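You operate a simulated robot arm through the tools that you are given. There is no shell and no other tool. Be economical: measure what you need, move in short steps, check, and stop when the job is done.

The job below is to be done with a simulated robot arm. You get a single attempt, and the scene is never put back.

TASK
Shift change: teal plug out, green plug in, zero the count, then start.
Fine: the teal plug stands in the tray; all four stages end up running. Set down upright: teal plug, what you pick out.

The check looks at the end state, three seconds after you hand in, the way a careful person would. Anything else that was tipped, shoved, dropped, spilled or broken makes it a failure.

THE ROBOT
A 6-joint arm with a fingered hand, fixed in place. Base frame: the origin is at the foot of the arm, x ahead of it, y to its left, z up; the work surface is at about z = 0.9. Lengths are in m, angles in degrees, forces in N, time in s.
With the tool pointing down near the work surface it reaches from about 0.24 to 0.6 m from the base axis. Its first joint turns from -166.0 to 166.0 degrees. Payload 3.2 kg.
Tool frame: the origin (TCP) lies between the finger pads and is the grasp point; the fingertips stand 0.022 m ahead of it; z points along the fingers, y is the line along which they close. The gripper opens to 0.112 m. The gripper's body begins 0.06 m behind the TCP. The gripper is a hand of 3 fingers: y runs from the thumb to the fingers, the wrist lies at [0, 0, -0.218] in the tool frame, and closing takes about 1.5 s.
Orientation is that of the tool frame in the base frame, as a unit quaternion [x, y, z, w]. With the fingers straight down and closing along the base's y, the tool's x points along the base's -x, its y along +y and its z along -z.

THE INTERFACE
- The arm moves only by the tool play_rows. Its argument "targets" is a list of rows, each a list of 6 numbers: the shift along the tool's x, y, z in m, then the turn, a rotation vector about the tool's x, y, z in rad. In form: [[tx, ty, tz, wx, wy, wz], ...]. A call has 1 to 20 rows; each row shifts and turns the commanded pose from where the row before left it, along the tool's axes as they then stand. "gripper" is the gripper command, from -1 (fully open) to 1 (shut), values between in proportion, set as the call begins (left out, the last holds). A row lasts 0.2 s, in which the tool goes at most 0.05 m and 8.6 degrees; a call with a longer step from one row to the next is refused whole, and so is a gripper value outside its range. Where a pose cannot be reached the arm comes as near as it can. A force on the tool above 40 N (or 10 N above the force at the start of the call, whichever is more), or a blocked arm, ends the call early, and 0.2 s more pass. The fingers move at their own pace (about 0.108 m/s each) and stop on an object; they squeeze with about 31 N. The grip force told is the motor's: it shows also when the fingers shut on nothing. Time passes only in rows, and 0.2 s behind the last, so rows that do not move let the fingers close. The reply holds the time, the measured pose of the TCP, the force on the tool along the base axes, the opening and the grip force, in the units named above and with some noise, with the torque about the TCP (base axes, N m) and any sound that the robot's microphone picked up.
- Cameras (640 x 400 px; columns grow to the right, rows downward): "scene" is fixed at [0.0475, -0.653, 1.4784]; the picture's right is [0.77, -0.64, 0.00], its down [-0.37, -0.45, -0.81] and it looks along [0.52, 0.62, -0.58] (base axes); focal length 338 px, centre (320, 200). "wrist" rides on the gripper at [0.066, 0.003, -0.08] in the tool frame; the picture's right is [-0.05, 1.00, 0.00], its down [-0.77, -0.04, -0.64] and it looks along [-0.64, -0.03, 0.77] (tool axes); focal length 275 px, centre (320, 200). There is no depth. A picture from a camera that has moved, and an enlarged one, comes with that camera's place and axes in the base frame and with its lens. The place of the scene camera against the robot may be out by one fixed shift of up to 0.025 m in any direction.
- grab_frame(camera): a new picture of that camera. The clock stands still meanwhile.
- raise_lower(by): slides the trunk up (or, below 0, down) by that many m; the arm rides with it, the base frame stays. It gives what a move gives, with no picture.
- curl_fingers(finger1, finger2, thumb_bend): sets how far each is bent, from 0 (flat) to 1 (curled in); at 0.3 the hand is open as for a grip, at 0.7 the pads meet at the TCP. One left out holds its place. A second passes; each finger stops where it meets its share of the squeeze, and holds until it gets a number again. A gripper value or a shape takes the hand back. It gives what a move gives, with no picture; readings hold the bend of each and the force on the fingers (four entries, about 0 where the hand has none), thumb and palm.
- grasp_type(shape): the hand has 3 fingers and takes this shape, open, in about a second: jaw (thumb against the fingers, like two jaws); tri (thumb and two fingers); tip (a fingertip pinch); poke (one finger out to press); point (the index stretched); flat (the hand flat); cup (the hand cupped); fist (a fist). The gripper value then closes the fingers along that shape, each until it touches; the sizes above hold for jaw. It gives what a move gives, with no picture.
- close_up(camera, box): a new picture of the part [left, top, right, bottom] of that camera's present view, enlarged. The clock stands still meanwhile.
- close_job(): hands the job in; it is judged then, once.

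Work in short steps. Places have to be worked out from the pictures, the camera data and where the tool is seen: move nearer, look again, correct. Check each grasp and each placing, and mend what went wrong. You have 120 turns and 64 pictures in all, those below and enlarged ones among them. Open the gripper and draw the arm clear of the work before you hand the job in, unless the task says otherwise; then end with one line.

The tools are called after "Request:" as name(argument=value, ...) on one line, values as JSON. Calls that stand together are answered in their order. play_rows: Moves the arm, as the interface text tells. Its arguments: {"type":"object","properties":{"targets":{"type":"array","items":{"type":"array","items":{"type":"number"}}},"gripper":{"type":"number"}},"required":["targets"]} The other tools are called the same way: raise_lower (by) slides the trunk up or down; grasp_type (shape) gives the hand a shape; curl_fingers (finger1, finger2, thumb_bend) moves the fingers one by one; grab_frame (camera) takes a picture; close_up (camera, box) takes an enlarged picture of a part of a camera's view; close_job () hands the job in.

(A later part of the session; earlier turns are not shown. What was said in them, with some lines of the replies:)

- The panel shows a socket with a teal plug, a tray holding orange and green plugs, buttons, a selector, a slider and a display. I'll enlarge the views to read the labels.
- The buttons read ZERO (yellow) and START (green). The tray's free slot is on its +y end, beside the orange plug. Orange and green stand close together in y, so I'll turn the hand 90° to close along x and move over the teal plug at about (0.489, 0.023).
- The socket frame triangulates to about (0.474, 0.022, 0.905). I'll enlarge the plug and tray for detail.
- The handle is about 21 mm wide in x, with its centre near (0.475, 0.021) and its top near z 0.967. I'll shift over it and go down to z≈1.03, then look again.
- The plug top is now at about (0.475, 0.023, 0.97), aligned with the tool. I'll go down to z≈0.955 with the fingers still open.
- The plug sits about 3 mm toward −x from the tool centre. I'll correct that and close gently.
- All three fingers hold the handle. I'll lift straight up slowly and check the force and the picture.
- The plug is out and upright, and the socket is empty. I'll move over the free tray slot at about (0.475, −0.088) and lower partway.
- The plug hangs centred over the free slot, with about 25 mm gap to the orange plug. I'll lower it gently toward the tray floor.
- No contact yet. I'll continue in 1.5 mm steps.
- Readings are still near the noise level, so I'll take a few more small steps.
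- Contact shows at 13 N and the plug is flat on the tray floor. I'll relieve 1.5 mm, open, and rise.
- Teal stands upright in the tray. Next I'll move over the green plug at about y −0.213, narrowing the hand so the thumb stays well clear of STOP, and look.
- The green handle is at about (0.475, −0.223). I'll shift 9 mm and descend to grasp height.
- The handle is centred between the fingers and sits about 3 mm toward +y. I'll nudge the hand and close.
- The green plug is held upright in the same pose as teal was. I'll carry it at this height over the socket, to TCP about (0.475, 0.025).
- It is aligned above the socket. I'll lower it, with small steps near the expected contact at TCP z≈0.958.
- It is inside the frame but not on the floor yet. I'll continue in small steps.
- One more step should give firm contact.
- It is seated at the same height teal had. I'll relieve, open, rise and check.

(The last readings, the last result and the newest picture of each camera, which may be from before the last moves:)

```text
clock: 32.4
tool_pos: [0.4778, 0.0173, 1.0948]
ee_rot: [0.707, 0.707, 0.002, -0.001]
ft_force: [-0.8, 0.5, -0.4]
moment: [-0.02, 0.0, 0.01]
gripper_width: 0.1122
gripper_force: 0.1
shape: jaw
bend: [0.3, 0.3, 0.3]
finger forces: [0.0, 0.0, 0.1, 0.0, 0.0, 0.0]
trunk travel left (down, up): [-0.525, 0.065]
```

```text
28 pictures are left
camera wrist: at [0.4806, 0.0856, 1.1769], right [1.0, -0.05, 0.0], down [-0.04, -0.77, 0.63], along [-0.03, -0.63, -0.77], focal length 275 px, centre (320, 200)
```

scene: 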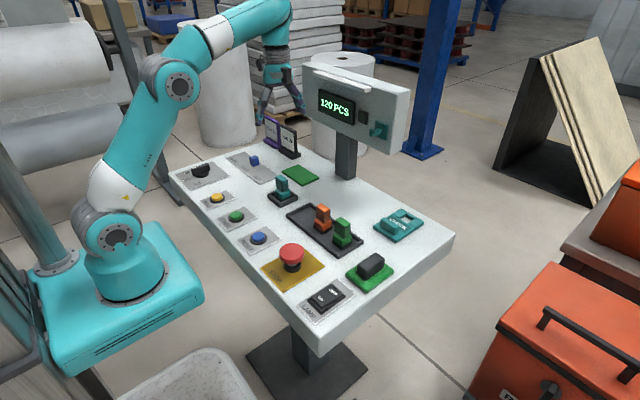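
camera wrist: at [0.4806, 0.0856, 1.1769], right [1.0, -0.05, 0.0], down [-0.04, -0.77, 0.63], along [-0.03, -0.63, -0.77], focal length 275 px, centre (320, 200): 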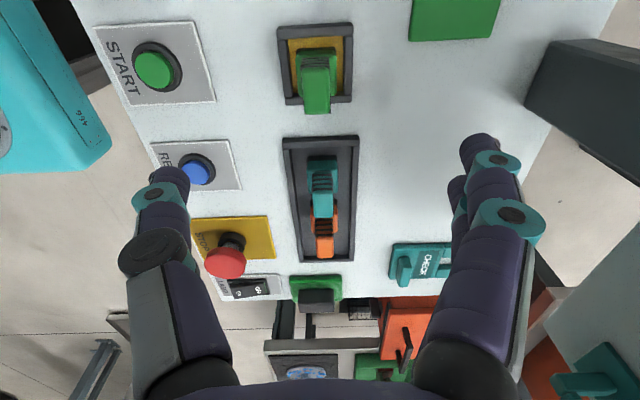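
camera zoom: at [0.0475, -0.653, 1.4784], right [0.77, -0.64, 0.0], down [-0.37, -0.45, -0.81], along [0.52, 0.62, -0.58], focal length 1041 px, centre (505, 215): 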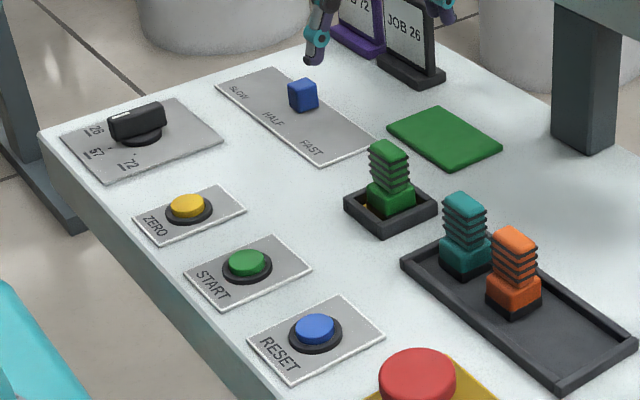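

Green stands in the socket and teal and orange stand in the tray. I'll change to the poke shape for the buttons, move toward ZERO at about (0.33, 0.14), and see where the fingertip is.

Request:
grasp_type(shape="poke")

Request:
play_rows(targets=[[0.03, -0.035, 0, 0, 0, 0], [0.03, -0.037, 0, 0, 0, 0], [0.03, -0.037, 0, 0, 0, 0], [0.03, -0.037, 0, 0, 0, 0], [0, 0, 0.03, 0, 0, 0], [0, 0, 0, 0, 0, 0]])

Request:
grab_frame(camera="wrist")

Request:
close_up(camera="scene", box=[150, 80, 310, 240])

```text
clock: 33.3
tool_pos: [0.4774, 0.0189, 1.0964]
ee_rot: [0.707, 0.707, 0.001, 0.0]
ft_force: [0.4, -0.4, -1.0]
moment: [-0.01, -0.02, -0.04]
gripper_width: 0.0
gripper_force: 0.0
shape: poke
bend: [1.0, 1.0, 0.46]
finger forces: [0.1, 0.1, 0.0, 0.1, 0.0, 0.0]
trunk travel left (down, up): [-0.525, 0.065]
```

```text
clock: 34.7
tool_pos: [0.3278, 0.1386, 1.0687]
ee_rot: [0.707, 0.707, 0.001, 0.0]
ft_force: [1.1, 0.0, -0.6]
moment: [0.03, 0.0, -0.02]
gripper_width: 0.0002
gripper_force: 0.1
shape: poke
bend: [1.0, 1.0, 0.46]
finger forces: [0.0, 0.0, 0.0, 0.1, 0.1, 0.0]
trunk travel left (down, up): [-0.525, 0.065]
```

```text
27 pictures are left
camera wrist: at [0.3311, 0.2061, 1.1498], right [1.0, -0.05, 0.0], down [-0.04, -0.77, 0.63], along [-0.03, -0.63, -0.77], focal length 275 px, centre (320, 200)
```

wrist: 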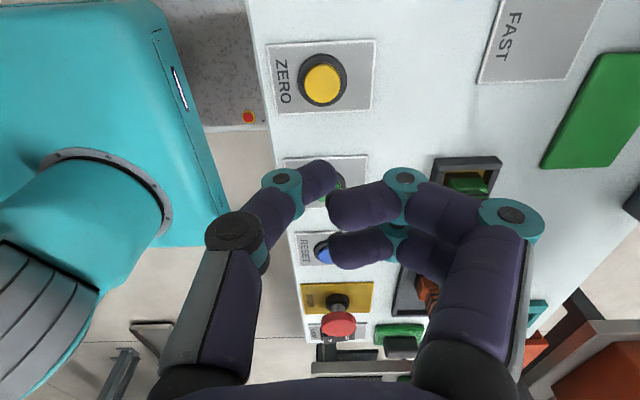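

```text
2.50 times, centred on (230, 160) of scene
camera zoom: at [0.0475, -0.653, 1.4784], right [0.77, -0.64, 0.0], down [-0.37, -0.45, -0.81], along [0.52, 0.62, -0.58], focal length 846 px, centre (545, 300)
```

zoom: 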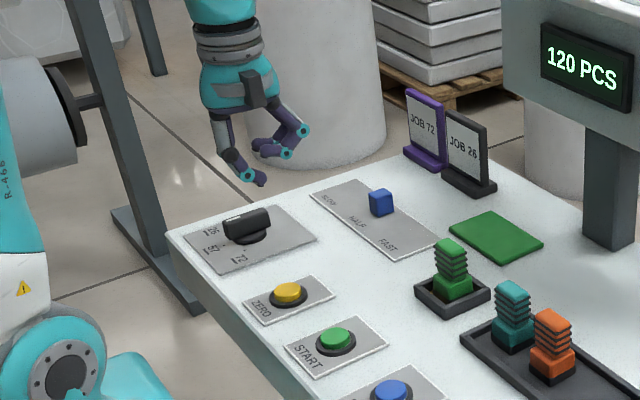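

In poke shape the thumb is the pressing digit, with its tip at about TCP+0.022 m. The ZERO cap is at about (0.3305, 0.137). I'll descend to a small gap and check.

Request:
play_rows(targets=[[-0.0015, 0.0025, 0.03, 0, 0, 0], [0, 0, 0.04, 0, 0, 0], [0, 0, 0.03, 0, 0, 0], [0, 0, 0, 0, 0, 0]])

Request:
grab_frame(camera="wrist")

Request:
close_up(camera="scene", box=[170, 130, 290, 240])

```text
clock: 35.7
tool_pos: [0.3312, 0.1419, 0.967]
ee_rot: [0.707, 0.707, 0.001, -0.001]
ft_force: [-0.4, -0.1, 0.9]
moment: [-0.01, 0.01, 0.01]
gripper_width: 0.0
gripper_force: 0.1
shape: poke
bend: [1.0, 1.0, 0.46]
finger forces: [0.0, 0.0, 0.1, 0.0, 0.0, 0.0]
trunk travel left (down, up): [-0.525, 0.065]
```

```text
25 pictures are left
camera wrist: at [0.3349, 0.2078, 1.0486], right [1.0, -0.05, 0.0], down [-0.04, -0.77, 0.63], along [-0.03, -0.63, -0.77], focal length 275 px, centre (320, 200)
```

wrist: 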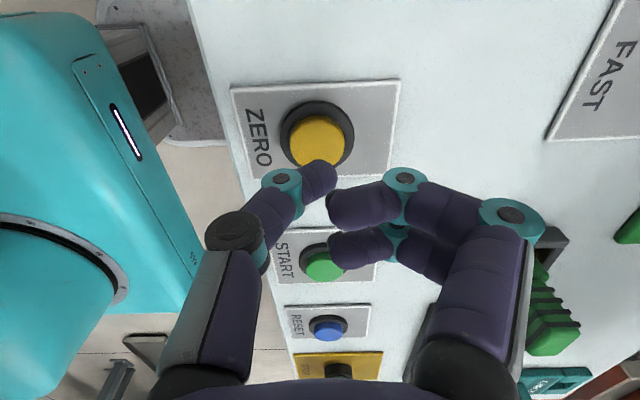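

```text
3.64 times, centred on (230, 185) of scene
camera zoom: at [0.0475, -0.653, 1.4784], right [0.77, -0.64, 0.0], down [-0.37, -0.45, -0.81], along [0.52, 0.62, -0.58], focal length 1230 px, centre (647, 254)
```

zoom: 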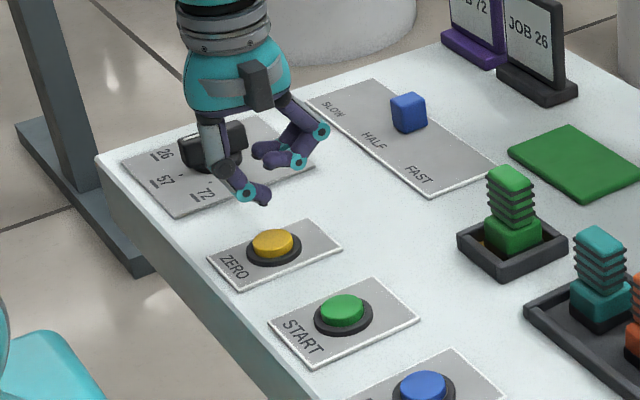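

The tip lines up with the cap within a few mm. I'll nudge +3 mm in x and −2 mm in y, then press in small steps and watch the force and sound.

Request:
play_rows(targets=[[-0.002, 0.003, 0.006, 0, 0, 0], [0, 0, 0.006, 0, 0, 0], [0, 0, 0.004, 0, 0, 0], [0, 0, 0, 0, 0, 0]])

Request:
play_rows(targets=[[0, 0, 0.003, 0, 0, 0], [0, 0, 0.003, 0, 0, 0], [0, 0, 0, 0, 0, 0]])

Request:
grab_frame(camera="scene")

Request:
close_up(camera="wrist", box=[220, 60, 420, 220])

```text
clock: 36.7
tool_pos: [0.3342, 0.1405, 0.9508]
ee_rot: [0.707, 0.708, 0.001, 0.0]
ft_force: [1.0, -0.1, -0.2]
moment: [0.03, -0.02, -0.02]
gripper_width: 0.0001
gripper_force: 0.2
shape: poke
bend: [1.0, 1.0, 0.46]
finger forces: [0.0, 0.1, 0.0, 0.0, 0.0, 0.0]
trunk travel left (down, up): [-0.525, 0.065]
```

```text
clock: 37.5
tool_pos: [0.3359, 0.1382, 0.9451]
ee_rot: [0.707, 0.707, 0.002, 0.0]
ft_force: [-0.6, 0.1, -0.3]
moment: [-0.01, -0.05, -0.01]
gripper_width: 0.0
gripper_force: 0.0
shape: poke
bend: [1.0, 1.0, 0.46]
finger forces: [0.1, 0.0, 0.1, 0.0, 0.0, 0.1]
trunk travel left (down, up): [-0.525, 0.065]
```

```text
23 pictures are left
```

scene: 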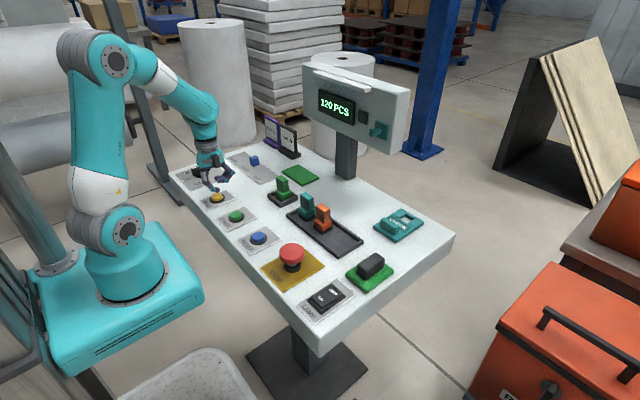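

```text
2.50 times, centred on (320, 140) of wrist
camera zoom: at [0.3391, 0.2062, 1.0263], right [1.0, -0.05, 0.0], down [-0.04, -0.77, 0.63], along [-0.03, -0.63, -0.77], focal length 688 px, centre (320, 350)
```

zoom: 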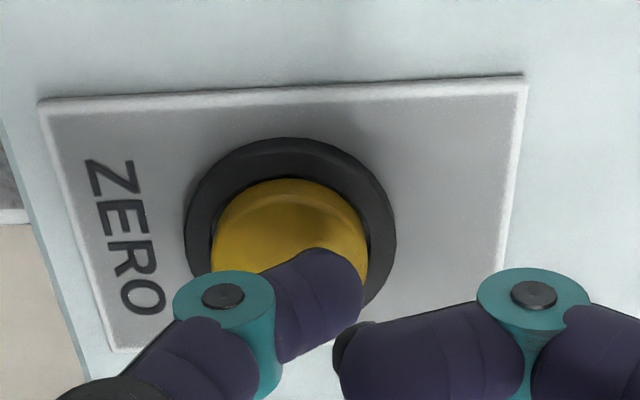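

The tip is a little off toward +x. I'll shift −4 mm in x and +3 mm in y, then continue down.

Request:
play_rows(targets=[[0.003, -0.004, 0, 0, 0, 0], [0, 0, 0.003, 0, 0, 0], [0, 0, 0.003, 0, 0, 0], [0, 0, 0, 0, 0, 0]])

Request:
play_rows(targets=[[0, 0, 0.002, 0, 0, 0], [0, 0, 0.002, 0, 0, 0], [0, 0, 0, 0, 0, 0]])

Request:
close_up(camera="wrist", box=[220, 60, 420, 220])

```text
clock: 38.5
tool_pos: [0.3327, 0.1424, 0.9396]
ee_rot: [0.707, 0.707, 0.001, 0.001]
ft_force: [0.6, -1.0, 0.4]
moment: [0.01, 0.06, -0.01]
gripper_width: 0.0001
gripper_force: 0.1
shape: poke
bend: [1.0, 1.0, 0.46]
finger forces: [0.0, 0.0, 0.1, 0.1, 0.4, 0.1]
trunk travel left (down, up): [-0.525, 0.065]
```

```text
clock: 39.3
tool_pos: [0.3319, 0.1422, 0.9349]
ee_rot: [0.707, 0.707, 0.001, 0.0]
ft_force: [0.4, -0.1, 4.3]
moment: [-0.02, 0.0, 0.0]
gripper_width: 0.0001
gripper_force: 0.0
shape: poke
bend: [1.0, 1.0, 0.46]
finger forces: [0.0, 0.1, 0.0, 0.1, 3.6, 0.0]
trunk travel left (down, up): [-0.525, 0.065]
heard: click
```

```text
2.50 times, centred on (320, 140) of wrist
camera zoom: at [0.3348, 0.2096, 1.0162], right [1.0, -0.05, 0.0], down [-0.04, -0.77, 0.63], along [-0.03, -0.63, -0.77], focal length 688 px, centre (320, 350)
```

zoom: 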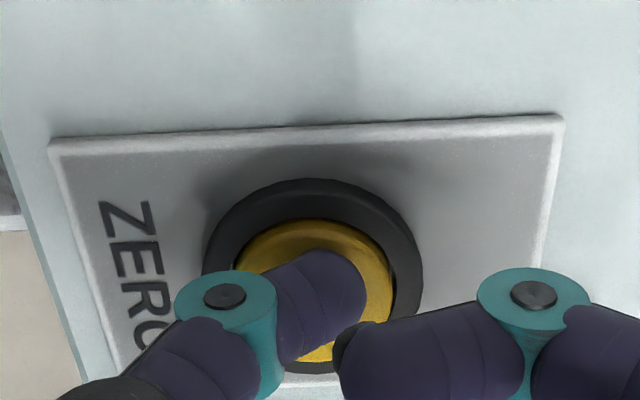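

A click was heard and the tip is centred on ZERO. I'll check the display before rising.

Request:
close_up(camera="scene", box=[300, 60, 420, 150])

Request:
play_rows(targets=[[0, 0, -0.01, 0, 0, 0], [0, 0, -0.02, 0, 0, 0], [0, 0, 0, 0, 0, 0]])

Request:
close_up(camera="scene", box=[180, 60, 420, 260])

```text
4.44 times, centred on (360, 105) of scene
camera zoom: at [0.0475, -0.653, 1.4784], right [0.77, -0.64, 0.0], down [-0.37, -0.45, -0.81], along [0.52, 0.62, -0.58], focal length 1503 px, centre (142, 622)
```

zoom: 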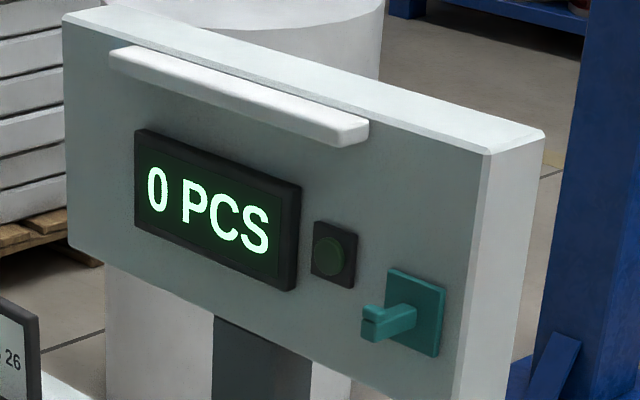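

```text
clock: 40.1
tool_pos: [0.3323, 0.1421, 0.9646]
ee_rot: [0.708, 0.707, 0.001, 0.0]
ft_force: [0.3, 0.0, 0.3]
moment: [0.0, -0.03, 0.03]
gripper_width: 0.0
gripper_force: 0.0
shape: poke
bend: [1.0, 1.0, 0.46]
finger forces: [0.0, 0.0, 0.0, 0.0, 0.0, 0.0]
trunk travel left (down, up): [-0.525, 0.065]
```

```text
2.00 times, centred on (300, 160) of scene
camera zoom: at [0.0475, -0.653, 1.4784], right [0.77, -0.64, 0.0], down [-0.37, -0.45, -0.81], along [0.52, 0.62, -0.58], focal length 676 px, centre (360, 280)
```

zoom: 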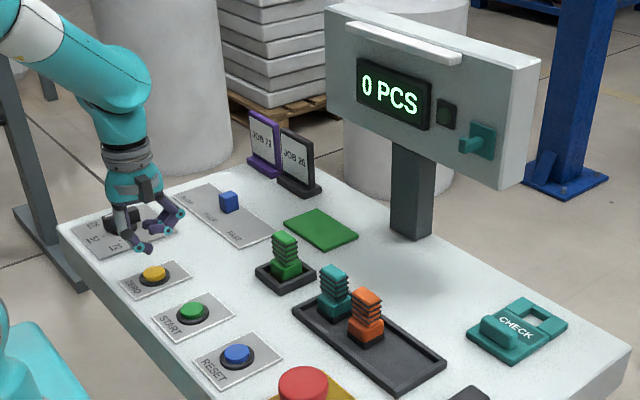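

The count is 0. Next I'll move about −0.105 in y to START, staying above it, and look.

Request:
play_rows(targets=[[-0.03, 0, -0.01, 0, 0, 0], [-0.04, 0, 0, 0, 0, 0], [-0.035, 0, 0, 0, 0, 0], [0, 0, 0.015, 0, 0, 0], [0, 0, 0, 0, 0, 0]])

Request:
grab_frame(camera="wrist")

```text
clock: 41.3
tool_pos: [0.3327, 0.039, 0.9581]
ee_rot: [0.707, 0.707, 0.001, 0.001]
ft_force: [0.1, 0.0, 0.3]
moment: [0.01, 0.0, -0.01]
gripper_width: 0.0001
gripper_force: 0.1
shape: poke
bend: [1.0, 1.0, 0.46]
finger forces: [0.0, 0.0, 0.0, 0.0, 0.1, 0.0]
trunk travel left (down, up): [-0.525, 0.065]
```

```text
18 pictures are left
camera wrist: at [0.3356, 0.1054, 1.0395], right [1.0, -0.05, 0.0], down [-0.04, -0.77, 0.63], along [-0.03, -0.63, -0.77], focal length 275 px, centre (320, 200)
```

wrist: 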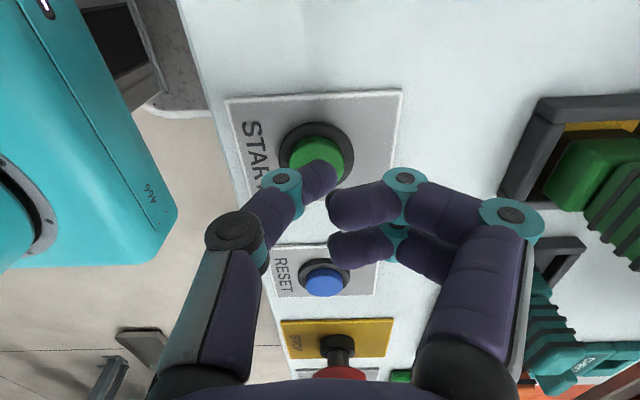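

START is in the same place in view as ZERO was, about 3 mm further −y. I'll correct and press with the same approach.

Request:
play_rows(targets=[[-0.003, 0, 0.005, 0, 0, 0], [0, 0, 0.006, 0, 0, 0], [0, 0, 0.005, 0, 0, 0], [0, 0, 0, 0, 0, 0]])

Request:
play_rows(targets=[[0, 0, 0.003, 0, 0, 0], [0, 0, 0.002, 0, 0, 0], [0, 0, 0.002, 0, 0, 0], [0, 0, 0, 0, 0, 0]])

Request:
close_up(camera="scene", box=[180, 60, 420, 260])

```text
clock: 42.3
tool_pos: [0.3323, 0.0342, 0.9429]
ee_rot: [0.707, 0.707, 0.001, 0.0]
ft_force: [0.4, 0.1, -0.1]
moment: [0.01, 0.0, 0.02]
gripper_width: 0.0
gripper_force: 0.2
shape: poke
bend: [1.0, 1.0, 0.46]
finger forces: [0.0, 0.0, 0.0, 0.0, 0.0, 0.0]
trunk travel left (down, up): [-0.525, 0.065]
```

```text
clock: 43.3
tool_pos: [0.3309, 0.0353, 0.9351]
ee_rot: [0.707, 0.707, 0.001, 0.0]
ft_force: [0.3, 1.3, 2.7]
moment: [0.0, -0.04, 0.0]
gripper_width: 0.0001
gripper_force: 0.0
shape: poke
bend: [1.0, 1.0, 0.46]
finger forces: [0.0, 0.0, 0.1, 0.0, 2.7, 0.1]
trunk travel left (down, up): [-0.525, 0.065]
heard: click
```

```text
2.00 times, centred on (300, 160) of scene
camera zoom: at [0.0475, -0.653, 1.4784], right [0.77, -0.64, 0.0], down [-0.37, -0.45, -0.81], along [0.52, 0.62, -0.58], focal length 676 px, centre (360, 280)
```

zoom: 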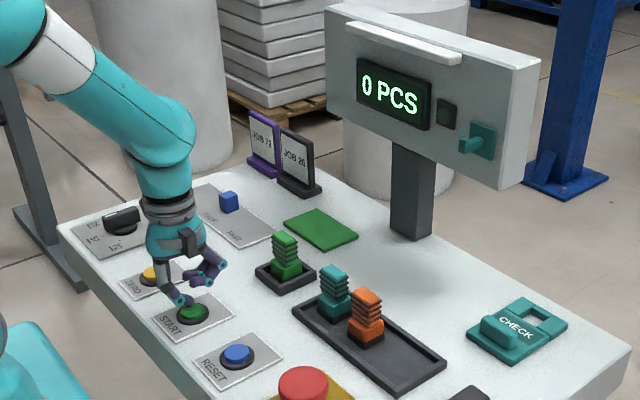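

START clicked. I'll rise and check whether the indicator lights and the count runs.

Request:
play_rows(targets=[[0, 0, -0.01, 0, 0, 0], [0, 0, -0.03, 0, 0, 0], [0, 0, -0.03, 0, 0, 0], [0, 0, 0, 0, 0, 0], [0, 0, 0, 0, 0, 0], [0, 0, 0, 0, 0, 0]])

Request:
grab_frame(camera="scene")

Request:
close_up(camera="scene", box=[300, 60, 420, 150])

```text
clock: 44.7
tool_pos: [0.3308, 0.0343, 1.0095]
ee_rot: [0.707, 0.707, 0.001, 0.001]
ft_force: [-0.9, -0.4, 0.2]
moment: [-0.01, 0.0, -0.02]
gripper_width: 0.0
gripper_force: 0.1
shape: poke
bend: [1.0, 1.0, 0.46]
finger forces: [0.0, 0.0, 0.0, 0.0, 0.1, 0.0]
trunk travel left (down, up): [-0.525, 0.065]
```

```text
16 pictures are left
```

scene: 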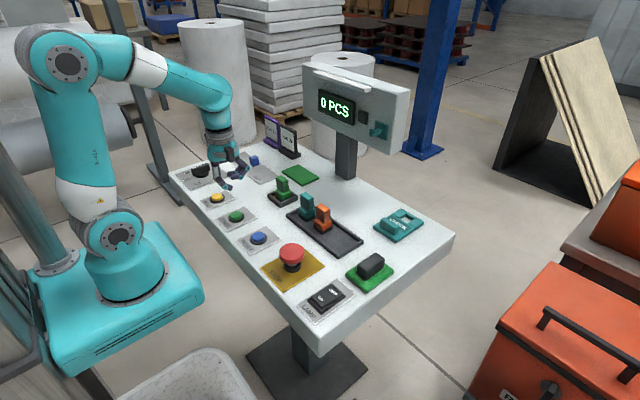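

```text
4.44 times, centred on (360, 105) of scene
camera zoom: at [0.0475, -0.653, 1.4784], right [0.77, -0.64, 0.0], down [-0.37, -0.45, -0.81], along [0.52, 0.62, -0.58], focal length 1503 px, centre (142, 622)
```

zoom: 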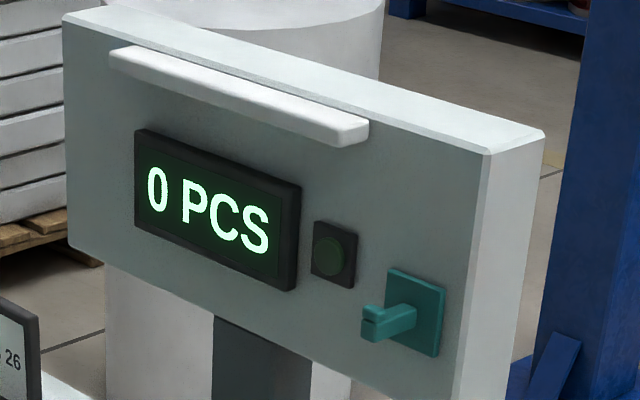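

A click was heard but the indicator beside the display is still dark. I'll wait a little, then check the plug seat and the display again.

Request:
play_rows(targets=[[0, 0.02, -0.04, 0, 0, 0], [0, 0.03, -0.04, 0, 0, 0], [0, 0.03, 0, 0, 0, 0], [0, 0.03, 0, 0, 0, 0], [0, 0.03, 0, 0, 0, 0], [0, 0, 0, 0, 0, 0], [0, 0, 0, 0, 0, 0], [0, 0, 0, 0, 0, 0], [0, 0, 0, 0, 0, 0]])

Request:
close_up(camera="wrist", box=[220, 10, 420, 160])

Request:
close_up(camera="scene", box=[180, 60, 420, 260])

```text
clock: 46.7
tool_pos: [0.4708, 0.0328, 1.089]
ee_rot: [0.707, 0.707, 0.0, 0.0]
ft_force: [0.4, -0.5, 0.3]
moment: [-0.01, 0.02, 0.0]
gripper_width: 0.0
gripper_force: 0.0
shape: poke
bend: [1.0, 1.0, 0.46]
finger forces: [0.0, 0.0, 0.1, 0.1, 0.0, 0.0]
trunk travel left (down, up): [-0.525, 0.065]
```

```text
2.67 times, centred on (320, 85) of wrist
camera zoom: at [0.475, 0.1003, 1.1702], right [1.0, -0.05, 0.0], down [-0.04, -0.77, 0.63], along [-0.03, -0.63, -0.77], focal length 734 px, centre (320, 507)
```

zoom: 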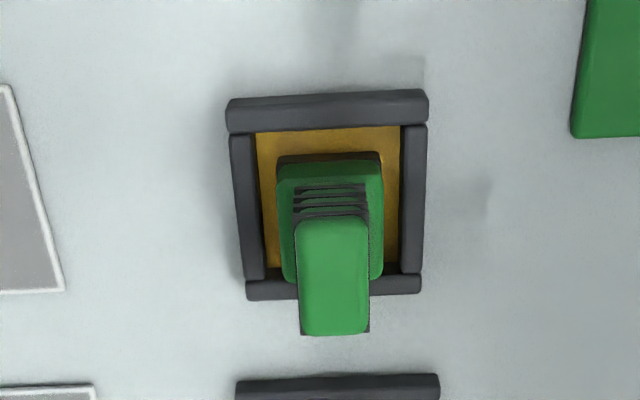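

```text
2.00 times, centred on (300, 160) of scene
camera zoom: at [0.0475, -0.653, 1.4784], right [0.77, -0.64, 0.0], down [-0.37, -0.45, -0.81], along [0.52, 0.62, -0.58], focal length 676 px, centre (360, 280)
```

zoom: 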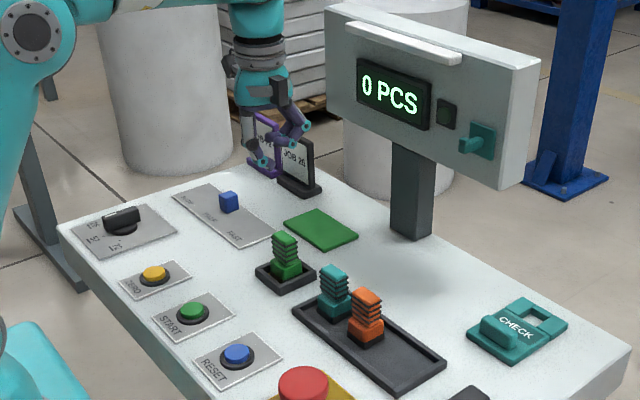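

The green plug is down in its frame, about 2 mm toward −y of centre. The indicator is still dark, so START may not have gone its full travel. I'll go back and press it again more firmly, looking while it is held.

Request:
play_rows(targets=[[0, -0.04, 0, 0, 0, 0], [0, -0.04, 0, 0, 0, 0], [0, -0.04, 0, 0, 0, 0], [0.001, -0.02, 0.04, 0, 0, 0], [0, 0, 0.04, 0, 0, 0], [0, 0, 0.04, 0, 0, 0], [0, 0, 0.02, 0, 0, 0], [0, 0, 0, 0, 0, 0]])

Request:
close_up(camera="wrist", box=[220, 60, 420, 220])

```text
clock: 48.5
tool_pos: [0.3314, 0.0355, 0.9479]
ee_rot: [0.708, 0.707, 0.001, 0.001]
ft_force: [0.2, -0.3, -0.4]
moment: [-0.01, -0.04, -0.01]
gripper_width: 0.0
gripper_force: 0.0
shape: poke
bend: [1.0, 1.0, 0.46]
finger forces: [0.1, 0.0, 0.1, 0.0, 0.0, 0.0]
trunk travel left (down, up): [-0.525, 0.065]
```

```text
2.50 times, centred on (320, 140) of wrist
camera zoom: at [0.3347, 0.1023, 1.028], right [1.0, -0.05, 0.0], down [-0.04, -0.77, 0.63], along [-0.03, -0.63, -0.77], focal length 688 px, centre (320, 350)
```

zoom: 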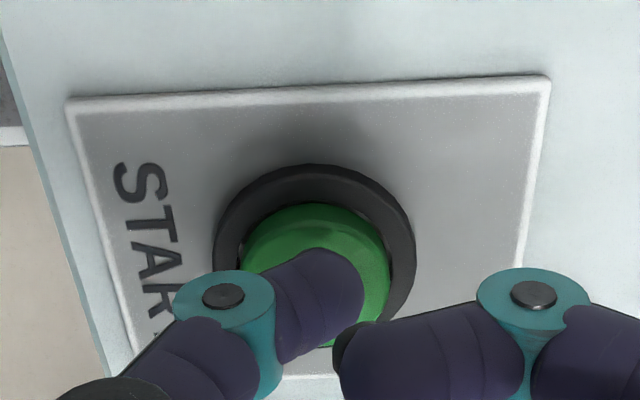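

The tip is well over START. I'll press 16 mm down in small rows and hold.

Request:
play_rows(targets=[[0, 0, 0.005, 0, 0, 0], [0, 0, 0.003, 0, 0, 0], [0, 0, 0.002, 0, 0, 0], [0, 0, 0.002, 0, 0, 0], [0, 0, 0.002, 0, 0, 0], [0, 0, 0.0015, 0, 0, 0], [0, 0, 0, 0, 0, 0], [0, 0, 0, 0, 0, 0]])

Request:
close_up(camera="scene", box=[180, 60, 420, 260])

```text
clock: 50.3
tool_pos: [0.3309, 0.0361, 0.9324]
ee_rot: [0.707, 0.707, 0.002, 0.001]
ft_force: [-3.0, 0.2, 18.2]
moment: [-0.03, 0.04, 0.0]
gripper_width: 0.0
gripper_force: 0.1
shape: poke
bend: [1.0, 1.0, 0.46]
finger forces: [0.0, 0.0, 0.0, 0.0, 18.5, 0.0]
trunk travel left (down, up): [-0.525, 0.065]
heard: click
```

```text
2.00 times, centred on (300, 160) of scene
camera zoom: at [0.0475, -0.653, 1.4784], right [0.77, -0.64, 0.0], down [-0.37, -0.45, -0.81], along [0.52, 0.62, -0.58], focal length 676 px, centre (360, 280)
```

zoom: 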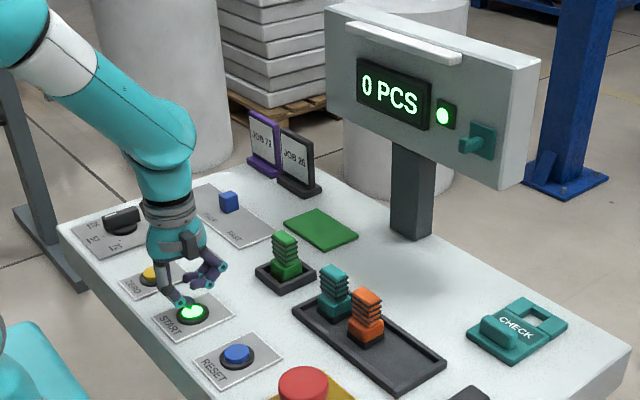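

The indicator and the START button are lit: it is running. I'll rise clear and confirm that it stays lit.

Request:
play_rows(targets=[[0, 0, -0.01, 0, 0, 0], [0, 0, -0.03, 0, 0, 0], [0, 0, -0.04, 0, 0, 0], [0, 0, -0.04, 0, 0, 0], [0, 0, -0.04, 0, 0, 0], [0, 0, -0.03, 0, 0, 0], [0, 0, 0, 0, 0, 0]])

Request:
grasp_type(shape="jaw")

Request:
play_rows(targets=[[0, 0, 0, 0, 0, 0], [0, 0, 0, 0, 0, 0], [0, 0, 0, 0, 0, 0], [0, 0, 0, 0, 0, 0], [0, 0, 0, 0, 0, 0]], gripper=-1)

Request:
grab_frame(camera="scene")

Request:
close_up(camera="scene", box=[180, 60, 420, 260])

```text
clock: 51.9
tool_pos: [0.3335, 0.0358, 1.1212]
ee_rot: [0.707, 0.708, 0.002, 0.0]
ft_force: [-0.7, -0.4, -0.8]
moment: [-0.02, 0.01, 0.01]
gripper_width: 0.0
gripper_force: 0.1
shape: poke
bend: [1.0, 1.0, 0.46]
finger forces: [0.0, 0.0, 0.0, 0.0, 0.0, 0.1]
trunk travel left (down, up): [-0.525, 0.065]
```

```text
clock: 52.8
tool_pos: [0.3325, 0.035, 1.12]
ee_rot: [0.707, 0.707, 0.001, 0.0]
ft_force: [-0.7, 0.0, 0.1]
moment: [0.0, 0.04, 0.01]
gripper_width: 0.1123
gripper_force: 0.1
shape: jaw
bend: [0.3, 0.3, 0.3]
finger forces: [0.0, 0.1, 0.0, 0.0, 0.1, 0.0]
trunk travel left (down, up): [-0.525, 0.065]
```

```text
clock: 54.0
tool_pos: [0.3337, 0.0349, 1.1211]
ee_rot: [0.708, 0.707, 0.001, 0.0]
ft_force: [-1.0, -0.5, 1.3]
moment: [0.01, 0.01, -0.07]
gripper_width: 0.1119
gripper_force: 0.2
shape: jaw
bend: [0.3, 0.3, 0.3]
finger forces: [0.1, 0.0, 0.0, 0.1, 0.0, 0.1]
trunk travel left (down, up): [-0.525, 0.065]
```

```text
10 pictures are left
```

scene: 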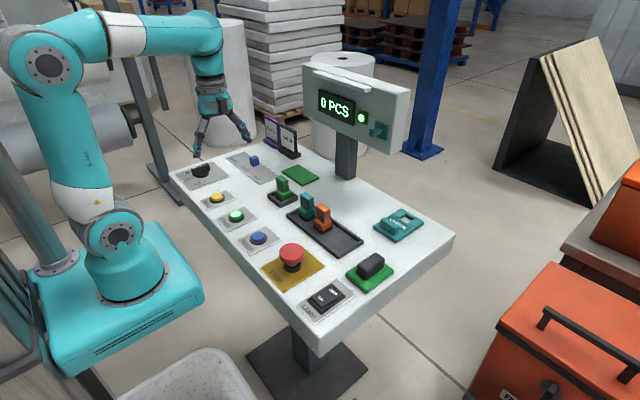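

```text
2.00 times, centred on (300, 160) of scene
camera zoom: at [0.0475, -0.653, 1.4784], right [0.77, -0.64, 0.0], down [-0.37, -0.45, -0.81], along [0.52, 0.62, -0.58], focal length 676 px, centre (360, 280)
```

zoom: 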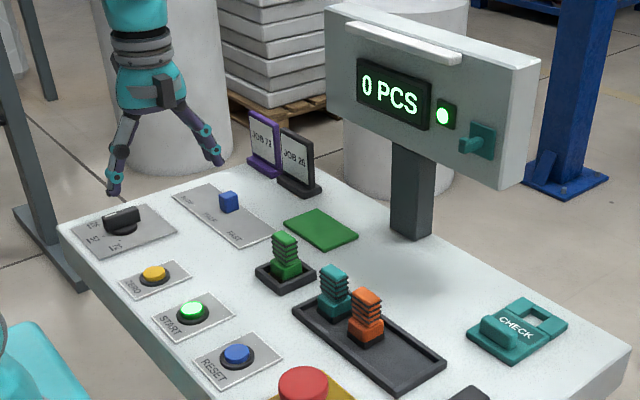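

Everything is in its end state: teal upright in the tray, green in the socket, count at 0, run indicator lit, hand open and clear. I'll hand in.

Request:
close_job()

```text
The job is handed in.
```

The teal plug stands upright in the tray, the green plug is in the socket, the count reads 0, and START and the run indicator are both lit. The first START press clicked but did not start the machine, so I pressed it again more firmly. The panel has only one run indicator, so I could not check the four stages separately.
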